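You operate a simulated robot arm through the tools that you are given. There is no shell and no other tool. Be economical: measure what you need, move in short steps, check, and stop when the job is done.

You are at the controls of a simulated robot arm. One attempt, no reset.

Task
Shut the teal drawer.

It is judged by the outcome, as a careful person would: the job done as asked, and still so three seconds after it is handed in. It fails if anything else is knocked over, pushed out of place, dropped, spilled or broken.

Robot
A 7-joint arm with a two-finger parallel gripper, fixed in place. Base frame: the origin is at the foot of the arm, x ahead of it, y to its left, z up. Readings come in mm, degrees, newtons and seconds.
With the tool pointing down near the work surface it reaches from about 240 to 660 mm from the base axis. Its first joint turns from -66.0 to 66.0 degrees. Payload 1.57 kg.
Tool frame: the origin (TCP) lies between the finger pads and is the grasp point; the fingertips stand 30 mm ahead of it; z points along the fingers, y is the line along which they close. Largest opening 110 mm; finger width 24, thickness 12; the body of the gripper, 48 by 112 mm, starts 78 mm behind the TCP.
Orientation is told as [roll, pitch, yaw] about the base's x, y, z axes, in that order, counted from this pose: with the fingers straight down and closing along the base's y, the tool's x points along the base's -x, its y along +y and its z along -z.

Tools
- The arm moves only by the tool jog_arm. Its argument "commands" is a list of rows, each a list of 7 numbers: the shift along the base's x, y, z in mm, then the turn, a rotation vector about the base's x, y, z in degrees, then the opening, from 0 (shut) to 1 (fully open). In form: [[tx, ty, tz, rx, ry, rz, grip], ...]. A call has 1 to 12 rows; each row shifts and turns the commanded pose from where the row before left it. A row lasts 0.2 s, in which the tool goes at most 50 mm and 8.6 degrees; a call with a longer step from one row to the next is refused whole, and so is a gripper value outside its range. Where a pose cannot be reached the arm comes as near as it can. A force on the tool above 40 N (or 10 N above the force at the start of the call, whichever is more), or a blocked arm, ends the call early, and 0.2 s more pass. Each finger travels about 108 mm/s and halts on what it meets, pressing with about 43 N; the grip force reading is that of the motor and also rises with nothing between the fingers. The clock runs only during rows and for 0.2 s after the last one: add rows that do not move to give the fingers time. It gives the time, the measured TCP pose, the force on the tool (base axes), the opening and the grip force at its end, in the units of the frame above (readings bear some noise).
- Cameras (640 x 400 px; columns grow to the right, rows downward): "scene" is fixed at [165.4, -395.3, 1393.4]; the picture's right is [0.76, -0.65, 0.00], its down [-0.43, -0.51, -0.74] and it looks along [0.48, 0.56, -0.67] (base axes); focal length 364 px, centre (320, 200). "wrist" rides on the gripper at [-36, 0, -80] in the tool frame; the picture's right is [0.00, -1.00, 0.00], its down [0.97, 0.00, -0.24] and it looks along [0.24, 0.00, 0.97] (tool axes); focal length 218 px, centre (320, 200).
- snapshot(camera): a new picture of that camera. The clock stands still meanwhile.
- measure_at(camera, pixels): for up to 12 pixels [column, row] of the newest picture of that camera ("zoom" is the newest enlarged one), the place [x, y, z] in the base frame of the surface seen there, good to about 2 mm. The clock stands still meanwhile.
- inspect(camera, box): a new picture of the part [left, top, right, bottom] of that camera's present view, enlarged. The clock stands still meanwhile.
- sign_off(): hands the job in; it is judged then, once.

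Work in short steps. Measure before you move; look again where a grasp or a placing could have gone wrong, and mend it. You have 60 turns and 30 pictures in all, those below and enlarged ones among them. Open the gripper and draw the arm clear of the work before you hand the job in, unless the task says otherwise; then end with one line.

The tools are called after "Call:" as name(argument=value, ...) on one line, values as JSON. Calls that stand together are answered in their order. jog_arm: Moves the arm, as the interface text tells. Its arguments: {"type":"object","properties":{"commands":{"type":"array","items":{"type":"array","items":{"type":"number"}}}},"required":["commands"]} The other tools are called the same way: snapshot (camera) takes a picture; measure_at (camera, pixels) gives the place of the surface under pixels of a picture; inspect (camera, box) takes an enlarged picture of a part of a camera's view; sign_off () hands the job in.

At the start:

```text
clock: 0.0
eef_pos: [445.6, -57.1, 978.1]
orientation: [0.0, 0.0, 0.0]
ft_force: [-0.9, -0.4, -0.6]
width: 110.1
gripper_force: 0.0
```

scene: 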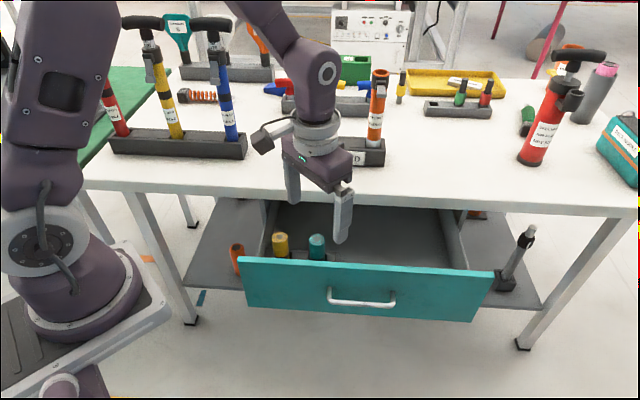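
wrist: 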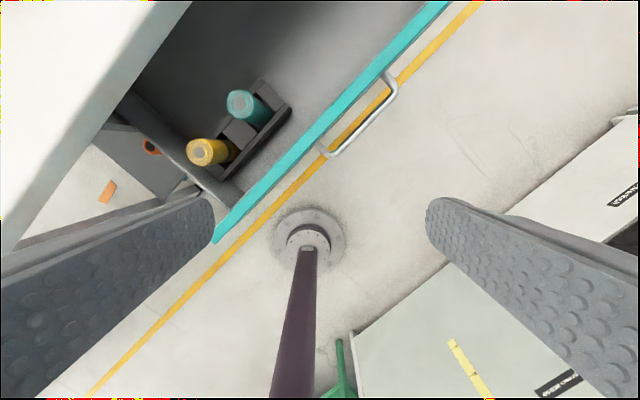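

The teal drawer front spans about (243,260)-(492,320) in the scene, with the handle near (362,300) and two cylinders inside. I measure the front, the handle, the table edge and the cylinder tops.

Call:
measure_at(camera="scene", pixels=[[246, 262], [490, 275], [362, 300], [332, 290], [393, 300], [280, 238], [317, 239], [237, 248], [250, 192], [500, 207], [370, 275], [472, 318]])

Call:
inspect(camera="scene", box=[180, 170, 560, 350])

```text
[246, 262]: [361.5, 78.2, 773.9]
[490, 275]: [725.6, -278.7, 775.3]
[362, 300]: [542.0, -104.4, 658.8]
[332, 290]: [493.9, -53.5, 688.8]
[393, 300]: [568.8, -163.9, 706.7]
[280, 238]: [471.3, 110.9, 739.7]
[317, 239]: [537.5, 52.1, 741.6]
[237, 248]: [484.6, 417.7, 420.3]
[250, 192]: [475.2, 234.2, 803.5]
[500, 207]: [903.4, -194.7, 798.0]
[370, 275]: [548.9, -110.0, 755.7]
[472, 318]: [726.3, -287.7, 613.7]
```

```text
1.68 times, centred on (370, 260) of scene
```

zoom: 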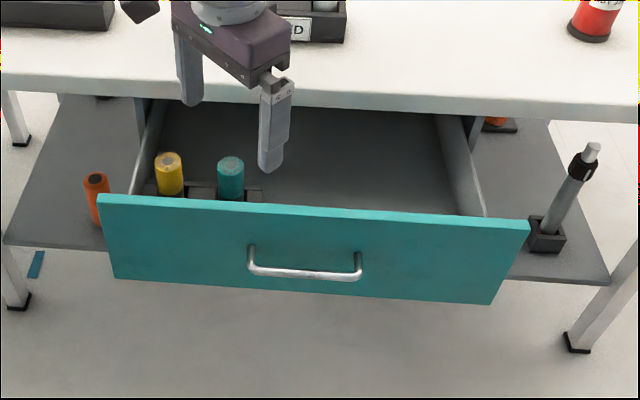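

The front runs along about (0.71,-0.70), so closing pushes along (0.70,0.71), roughly 190 mm to the table edge at z≈803. Next I check whether the orange cylinder (zoom 96,185) and the tool at the right (zoom 590,150) stand in the path, and what lies near the table edge.

Call:
measure_at(camera="zoom", pixels=[[96, 178], [98, 210], [592, 150], [570, 190], [545, 245], [40, 200], [590, 260], [300, 100], [300, 107], [320, 42], [480, 205], [135, 180]])

Call:
measure_at(camera="wrist", pixels=[[340, 145], [390, 85], [325, 150], [240, 200], [151, 147], [205, 150], [245, 105], [20, 230]])

```text
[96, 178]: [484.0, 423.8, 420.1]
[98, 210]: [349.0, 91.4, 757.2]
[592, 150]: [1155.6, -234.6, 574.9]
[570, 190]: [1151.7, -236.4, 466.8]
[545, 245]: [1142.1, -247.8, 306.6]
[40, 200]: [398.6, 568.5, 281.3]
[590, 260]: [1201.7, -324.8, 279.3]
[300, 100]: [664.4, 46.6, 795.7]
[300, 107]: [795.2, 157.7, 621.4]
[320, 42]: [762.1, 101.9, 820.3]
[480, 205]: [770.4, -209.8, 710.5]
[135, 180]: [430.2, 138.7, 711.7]
```

```text
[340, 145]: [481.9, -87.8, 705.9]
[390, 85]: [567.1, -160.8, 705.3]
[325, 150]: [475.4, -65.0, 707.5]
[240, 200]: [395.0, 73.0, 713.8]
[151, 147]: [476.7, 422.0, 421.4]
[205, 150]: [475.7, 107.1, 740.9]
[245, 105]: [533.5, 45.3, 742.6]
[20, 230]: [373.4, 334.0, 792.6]
```

The shelf items sit below the drawer (z<580) and the drawer contents (742) pass under the top, so the path is clear. I shut the fingers, turn 45° in yaw and tilt the tips 30° toward the drawer while still high.

Call:
jog_arm(commands=[[0, -10, 0, 0, 0, 7.6, 0], [0, -10, 0, 0, 0, 7.6, 0], [0, -10, 0, 0, 0, 7.6, 0], [3, -10, 0, 0, 0, 7.6, 0], [3, -6, 0, 0, 0, 7.6, 0], [3, 0, 0, 0, 0, 7.6, 0], [0, 0, 0, 5.36, -5.25, 0, 0], [0, 0, 0, 5.36, -5.25, 0, 0], [0, 0, 0, 5.36, -5.25, 0, 0], [0, 0, 0, 5.36, -5.25, 0, 0], [0, 0, 0, 0, 0, 0, 0]])

Call:
snapshot(camera="scene")

```text
clock: 2.4
eef_pos: [454.3, -102.5, 975.9]
orientation: [-0.1, -30.2, 45.7]
ft_force: [1.2, 1.4, 0.4]
width: 0.0
gripper_force: 21.6
```

```text
26 pictures are left
```

scene: 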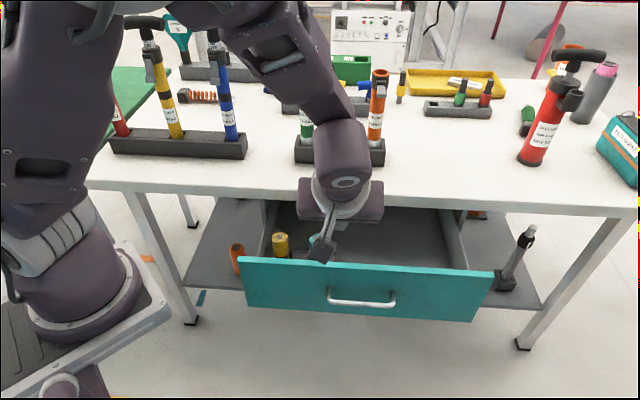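

The tool is tilted as meant and points at the drawer. I lower it 213 mm to TCP z≈763, in front of the drawer face.

Call:
jog_arm(commands=[[0, 0, -40, 0, 0, 0, 0], [0, 0, -40, 0, 0, 0, 0], [0, 0, -40, 0, 0, 0, 0], [0, 0, -40, 0, 0, 0, 0], [0, 0, -30, 0, 0, 0, 0], [0, 0, -23, 0, 0, 0, 0], [0, 0, 0, 0, 0, 0, 0]])

Call:
snapshot(camera="scene")

```text
clock: 4.0
eef_pos: [455.2, -103.0, 761.7]
orientation: [-0.1, -30.1, 45.7]
ft_force: [0.5, -0.5, 0.0]
width: 0.0
gripper_force: 21.1
```

```text
25 pictures are left
```

scene: 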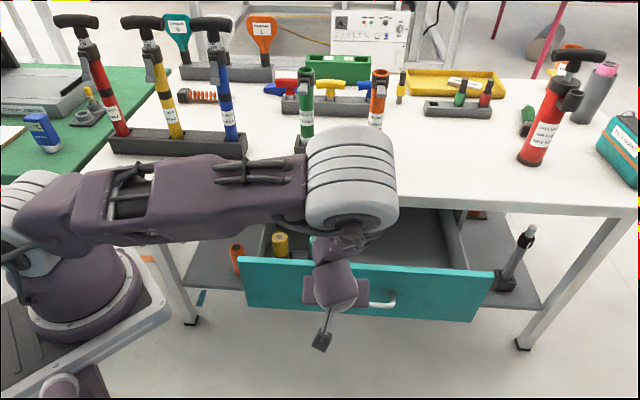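

The tips are in front of the face, but the big wrist joint at (350,175) rides above the table side; I measure it, the forearm and the tall tools before pushing.

Call:
measure_at(camera="scene", pixels=[[350, 140], [350, 180], [345, 225], [390, 190], [305, 90], [380, 80], [300, 138], [227, 80], [228, 135], [240, 160], [200, 180], [365, 240]])

Call:
inspect(camera="scene", box=[200, 60, 440, 360])

Call:
snapshot(camera="wrist")

```text
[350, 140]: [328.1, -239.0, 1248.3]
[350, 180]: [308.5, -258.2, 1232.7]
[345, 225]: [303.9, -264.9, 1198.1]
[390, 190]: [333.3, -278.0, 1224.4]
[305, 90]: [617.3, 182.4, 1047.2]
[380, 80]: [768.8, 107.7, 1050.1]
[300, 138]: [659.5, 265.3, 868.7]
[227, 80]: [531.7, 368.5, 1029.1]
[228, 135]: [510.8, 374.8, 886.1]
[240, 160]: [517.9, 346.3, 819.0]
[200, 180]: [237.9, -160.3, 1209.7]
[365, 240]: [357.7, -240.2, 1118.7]
```

```text
1.33 times, centred on (320, 210) of scene
```

zoom: 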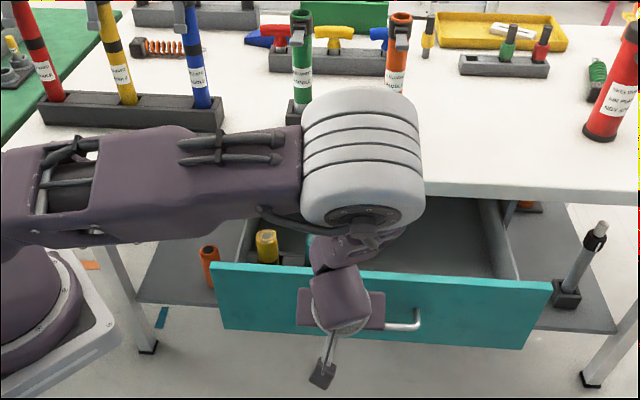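

```text
23 pictures are left
```

wrist: 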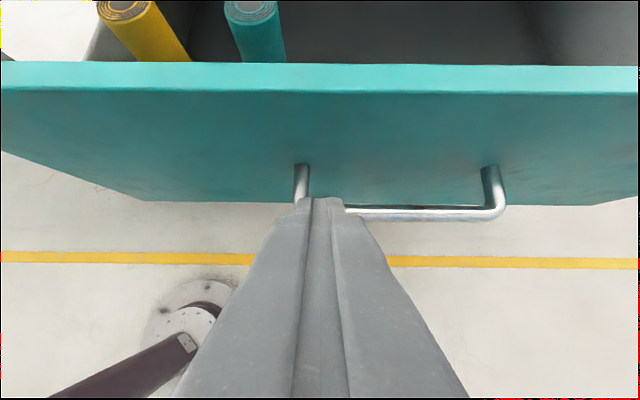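

The wrist joint is high (z≈1240) and well back, so it stays clear of the tall tools. The tip lines up with the left handle post at (302,185), so I shift 30 mm left and then advance to touch the face.

Call:
jog_arm(commands=[[-10.5, 10.5, 0, 0, 0, 0, 0], [-10.5, 10.5, 0, 0, 0, 0, 0], [7, 7.1, 0, 0, 0, 0, 0], [7, 7.1, 0, 0, 0, 0, 0], [7, 7.1, 0, 0, 0, 0, 0], [5, 5.1, 0, 0, 0, 0, 0], [5, 5.1, 0, 0, 0, 0, 0], [5, 5.1, 0, 0, 0, 0, 0], [5, 5.1, 0, 0, 0, 0, 0]])

Call:
snapshot(camera="wrist")

```text
clock: 6.0
eef_pos: [474.8, -38.9, 765.1]
orientation: [0.0, -29.9, 45.8]
ft_force: [-0.2, 0.8, -0.1]
width: 0.1
gripper_force: 21.1
```

```text
22 pictures are left
```

wrist: 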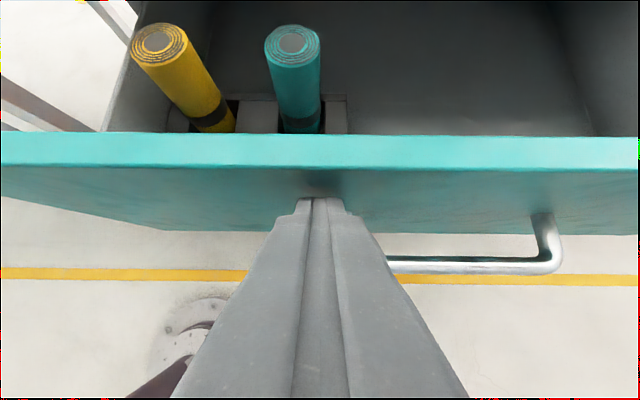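

The tips are just about at the face, below its top edge. I push slowly along (0.70,0.71) for 84 mm.

Call:
jog_arm(commands=[[2.8, 2.85, 0, 0, 0, 0, 0], [3.5, 3.6, 0, 0, 0, 0, 0], [4.2, 4.3, 0, 0, 0, 0, 0], [5, 5.1, 0, 0, 0, 0, 0], [5.6, 5.7, 0, 0, 0, 0, 0], [5.6, 5.7, 0, 0, 0, 0, 0], [5.6, 5.7, 0, 0, 0, 0, 0], [5.6, 5.7, 0, 0, 0, 0, 0], [5.6, 5.7, 0, 0, 0, 0, 0], [5.6, 5.7, 0, 0, 0, 0, 0], [5, 5.1, 0, 0, 0, 0, 0], [3.5, 3.6, 0, 0, 0, 0, 0]])

Call:
snapshot(camera="scene")

```text
clock: 8.6
eef_pos: [532.6, 18.3, 763.4]
orientation: [-0.1, -29.9, 45.7]
ft_force: [0.2, -0.7, 1.7]
width: 0.0
gripper_force: 21.1
```

```text
21 pictures are left
```

scene: 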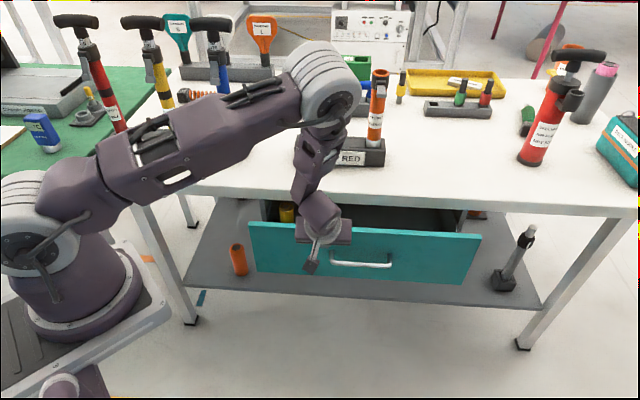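

The drawer is sliding in without resistance, and about 110 mm remains. I check how much room the wrist has to the table and the tools before going on.

Call:
measure_at(camera="scene", pixels=[[255, 224], [478, 236], [330, 160], [310, 185], [340, 225], [320, 205], [325, 130], [340, 75], [250, 200], [288, 207], [355, 232]])

Call:
snapshot(camera="wrist")

```text
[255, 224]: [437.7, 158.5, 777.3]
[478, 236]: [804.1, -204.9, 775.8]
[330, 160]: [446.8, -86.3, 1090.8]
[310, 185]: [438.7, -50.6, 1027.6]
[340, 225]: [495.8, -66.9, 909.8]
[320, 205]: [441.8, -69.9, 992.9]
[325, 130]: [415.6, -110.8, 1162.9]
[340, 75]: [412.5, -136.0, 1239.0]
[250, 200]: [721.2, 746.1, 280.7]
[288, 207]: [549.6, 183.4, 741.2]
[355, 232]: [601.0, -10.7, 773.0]
```

```text
20 pictures are left
```

wrist: 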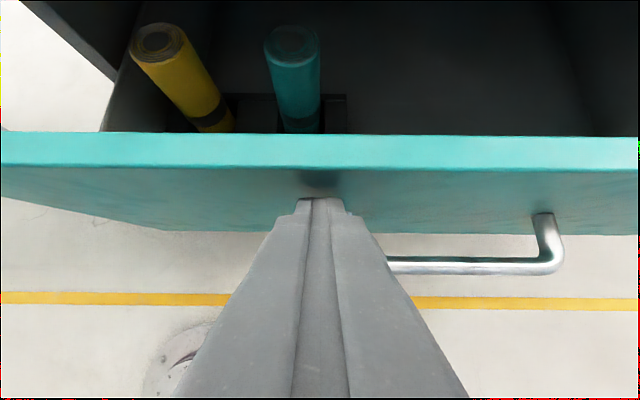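

All parts of the wrist stay behind the table edge and high, and both cylinders still stand. I push about 75 mm more.

Call:
jog_arm(commands=[[3.5, 3.6, 0, 0, 0, 0, 0], [5, 5.1, 0, 0, 0, 0, 0], [5, 5.1, 0, 0, 0, 0, 0], [5, 5.1, 0, 0, 0, 0, 0], [5, 5.1, 0, 0, 0, 0, 0], [5, 5.1, 0, 0, 0, 0, 0], [5, 5.1, 0, 0, 0, 0, 0], [5, 5.1, 0, 0, 0, 0, 0], [5, 5.1, 0, 0, 0, 0, 0], [4, 4.1, 0, 0, 0, 0, 0], [3, 3.1, 0, 0, 0, 0, 0], [3, 3.1, 0, 0, 0, 0, 0]])

Call:
snapshot(camera="scene")

Call:
snapshot(camera="wrist")

```text
clock: 11.2
eef_pos: [585.8, 74.6, 762.8]
orientation: [-0.1, -30.0, 45.8]
ft_force: [0.4, -1.8, 0.4]
width: 0.0
gripper_force: 20.8
```

```text
19 pictures are left
```

scene: 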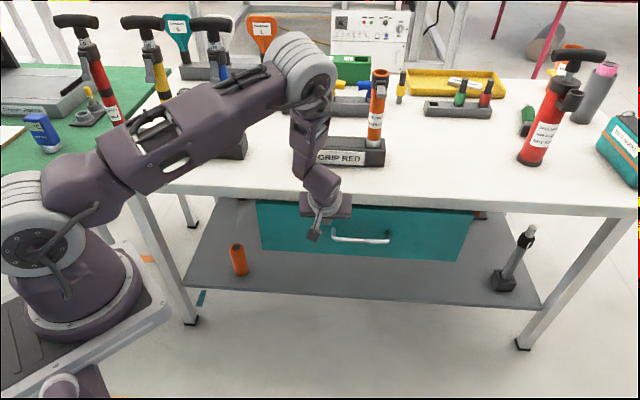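

```text
18 pictures are left
```

wrist: 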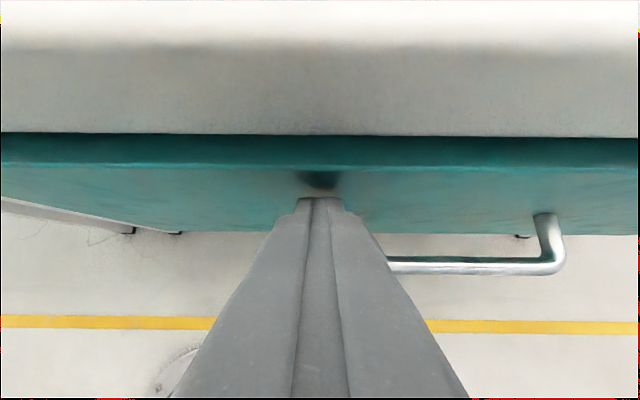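

The front is now level with the underside of the table edge and still moves freely (force ~2 N). I measure the remaining gap to the edge.

Call:
measure_at(camera="wrist", pixels=[[200, 60], [200, 125], [200, 145], [200, 180], [450, 125], [450, 150], [450, 185], [320, 195]])

```text
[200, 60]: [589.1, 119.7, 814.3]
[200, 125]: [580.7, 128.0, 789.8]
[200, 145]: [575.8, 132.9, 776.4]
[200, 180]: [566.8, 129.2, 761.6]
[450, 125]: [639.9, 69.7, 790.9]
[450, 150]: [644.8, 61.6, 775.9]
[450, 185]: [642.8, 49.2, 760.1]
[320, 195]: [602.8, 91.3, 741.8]
```

The face is still about 9 mm proud of the table edge (top z≈776 under 790). I continue in small steps and watch for the stop.

Call:
jog_arm(commands=[[1.4, 1.45, 0, 0, 0, 0, 0], [1.4, 1.45, 0, 0, 0, 0, 0], [1.4, 1.45, 0, 0, 0, 0, 0], [1.4, 1.45, 0, 0, 0, 0, 0], [1.4, 1.45, 0, 0, 0, 0, 0], [1.4, 1.45, 0, 0, 0, 0, 0], [0, 0, 0, 0, 0, 0, 0]])

Call:
snapshot(camera="wrist")

```text
clock: 12.8
eef_pos: [595.1, 81.9, 765.1]
orientation: [0.0, -30.0, 45.8]
ft_force: [-1.0, -0.3, 0.3]
width: 0.1
gripper_force: 22.0
```

```text
17 pictures are left
```

wrist: 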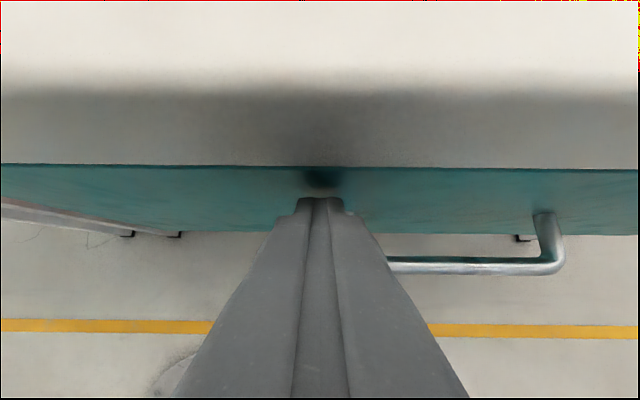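

Still no stop; the face is about flush with the edge. I continue by another 12 mm.

Call:
jog_arm(commands=[[1.4, 1.45, 0, 0, 0, 0, 0], [1.4, 1.45, 0, 0, 0, 0, 0], [1.4, 1.45, 0, 0, 0, 0, 0], [1.4, 1.45, 0, 0, 0, 0, 0], [1.4, 1.45, 0, 0, 0, 0, 0], [1.4, 1.45, 0, 0, 0, 0, 0], [0, 0, 0, 0, 0, 0, 0]])

Call:
snapshot(camera="wrist")

Call:
snapshot(camera="scene")

```text
clock: 14.4
eef_pos: [600.0, 88.0, 763.8]
orientation: [0.0, -29.8, 45.5]
ft_force: [-22.8, -21.3, 9.5]
width: 0.1
gripper_force: 21.3
```

```text
16 pictures are left
```

wrist: 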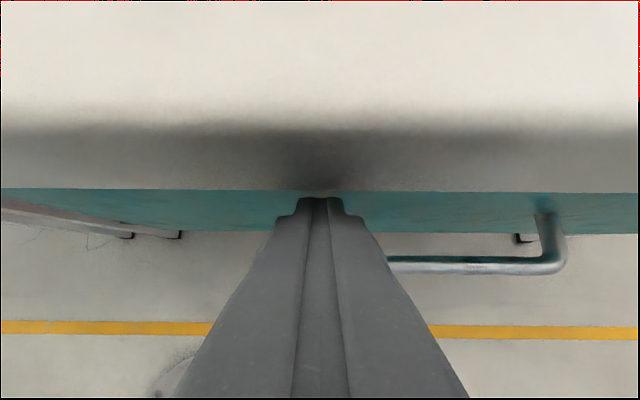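

```text
15 pictures are left
```

scene: 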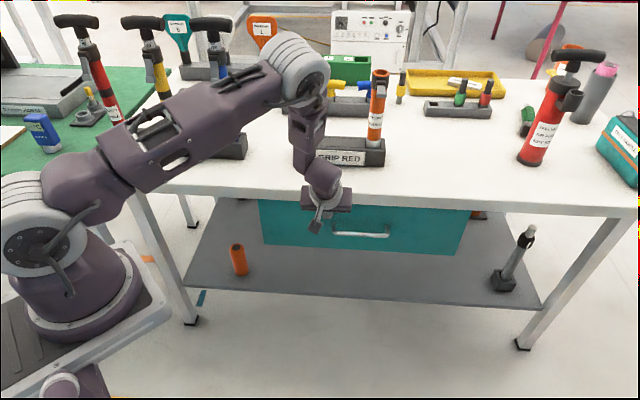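

Force rose to 31 N with the face about 10 mm behind the table edge, and the fingers clear of the edge by about 15 mm, so this looks like the stop. I press a little more to confirm it does not give.

Call:
jog_arm(commands=[[0.7, 0.7, 0, 0, 0, 0, 0], [0.7, 0.7, 0, 0, 0, 0, 0], [0, 0, 0, 0, 0, 0, 0]])

Call:
measure_at(camera="wrist", pixels=[[100, 180], [100, 205], [580, 185], [600, 210], [240, 210], [450, 210]])

```text
clock: 14.8
eef_pos: [599.8, 88.3, 761.8]
orientation: [0.2, -29.5, 45.4]
ft_force: [-4.1, -5.2, 2.5]
width: 0.1
gripper_force: 21.3
stopped in row 1: the force on the tool passed its limit (the readings are from after the stop); the commanded pose is now the measured one
```

```text
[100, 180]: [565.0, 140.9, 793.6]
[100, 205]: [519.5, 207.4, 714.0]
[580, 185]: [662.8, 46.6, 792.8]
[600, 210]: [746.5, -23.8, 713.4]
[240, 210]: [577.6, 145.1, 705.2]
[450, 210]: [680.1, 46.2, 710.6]
```

It hits a hard stop: no movement past 40 N. I back straight off along the reverse direction, well clear of the handle and table edge.

Call:
jog_arm(commands=[[-5, -5.1, 0, 0, 0, 0, 0], [-14, -14.3, 0, 0, 0, 0, 0], [-21, -21.4, 0, 0, 0, 0, 0], [-25, -25.5, 0, 0, 0, 0, 0], [-25, -25.5, 0, 0, 0, 0, 0], [-25, -25.5, 10, 0, 0, 0, 0], [-10, -10, 35, 0, 0, 0, 0.3], [0, 0, 40, 0, 0, 0, 0.6], [0, 0, 40, 0, 0, 0, 1], [0, 0, 40, 0, 0, 0, 1], [0, 0, 20, 0, 0, 0, 1], [0, 0, 0, 0, 0, 0, 1]])

Call:
snapshot(camera="scene")

Call:
snapshot(camera="wrist")

```text
clock: 17.4
eef_pos: [475.8, -38.4, 948.0]
orientation: [0.1, -29.7, 45.6]
ft_force: [-0.2, -0.7, 0.3]
width: 109.9
gripper_force: 0.1
```

```text
14 pictures are left
```

scene: 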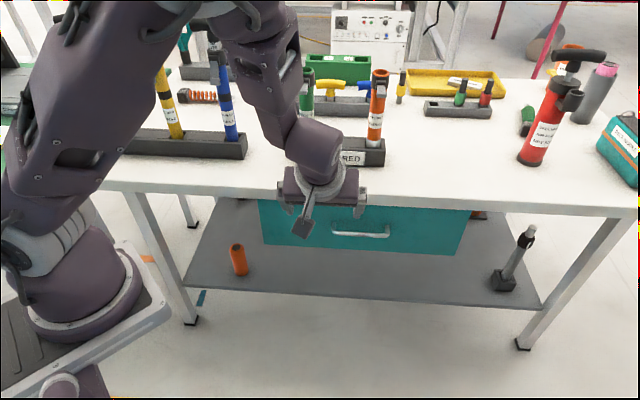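

```text
13 pictures are left
```

wrist: 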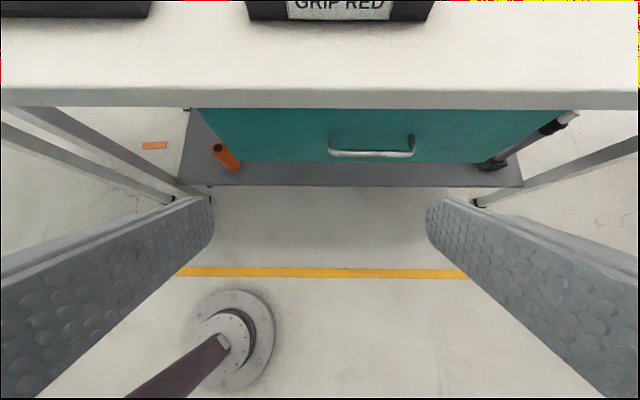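

The drawer looks shut and nothing else moved; I check that it has not rebounded.

Call:
measure_at(camera="wrist", pixels=[[240, 130], [500, 130], [375, 120], [320, 97]])

```text
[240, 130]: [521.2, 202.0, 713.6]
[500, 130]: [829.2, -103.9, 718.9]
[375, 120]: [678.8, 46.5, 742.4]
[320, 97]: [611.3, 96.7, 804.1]
```

The face sits at the same depth (~508 mm along the closing direction, both ends level) as when it hit the stop, so it stayed shut. I hand in the job.

Call:
sign_off()

```text
The job is handed in.
```

The teal drawer is shut against its stop. I saw nothing else disturbed, though I couldn't see the two cylinders inside once it closed; the gripper is open and the arm is clear.
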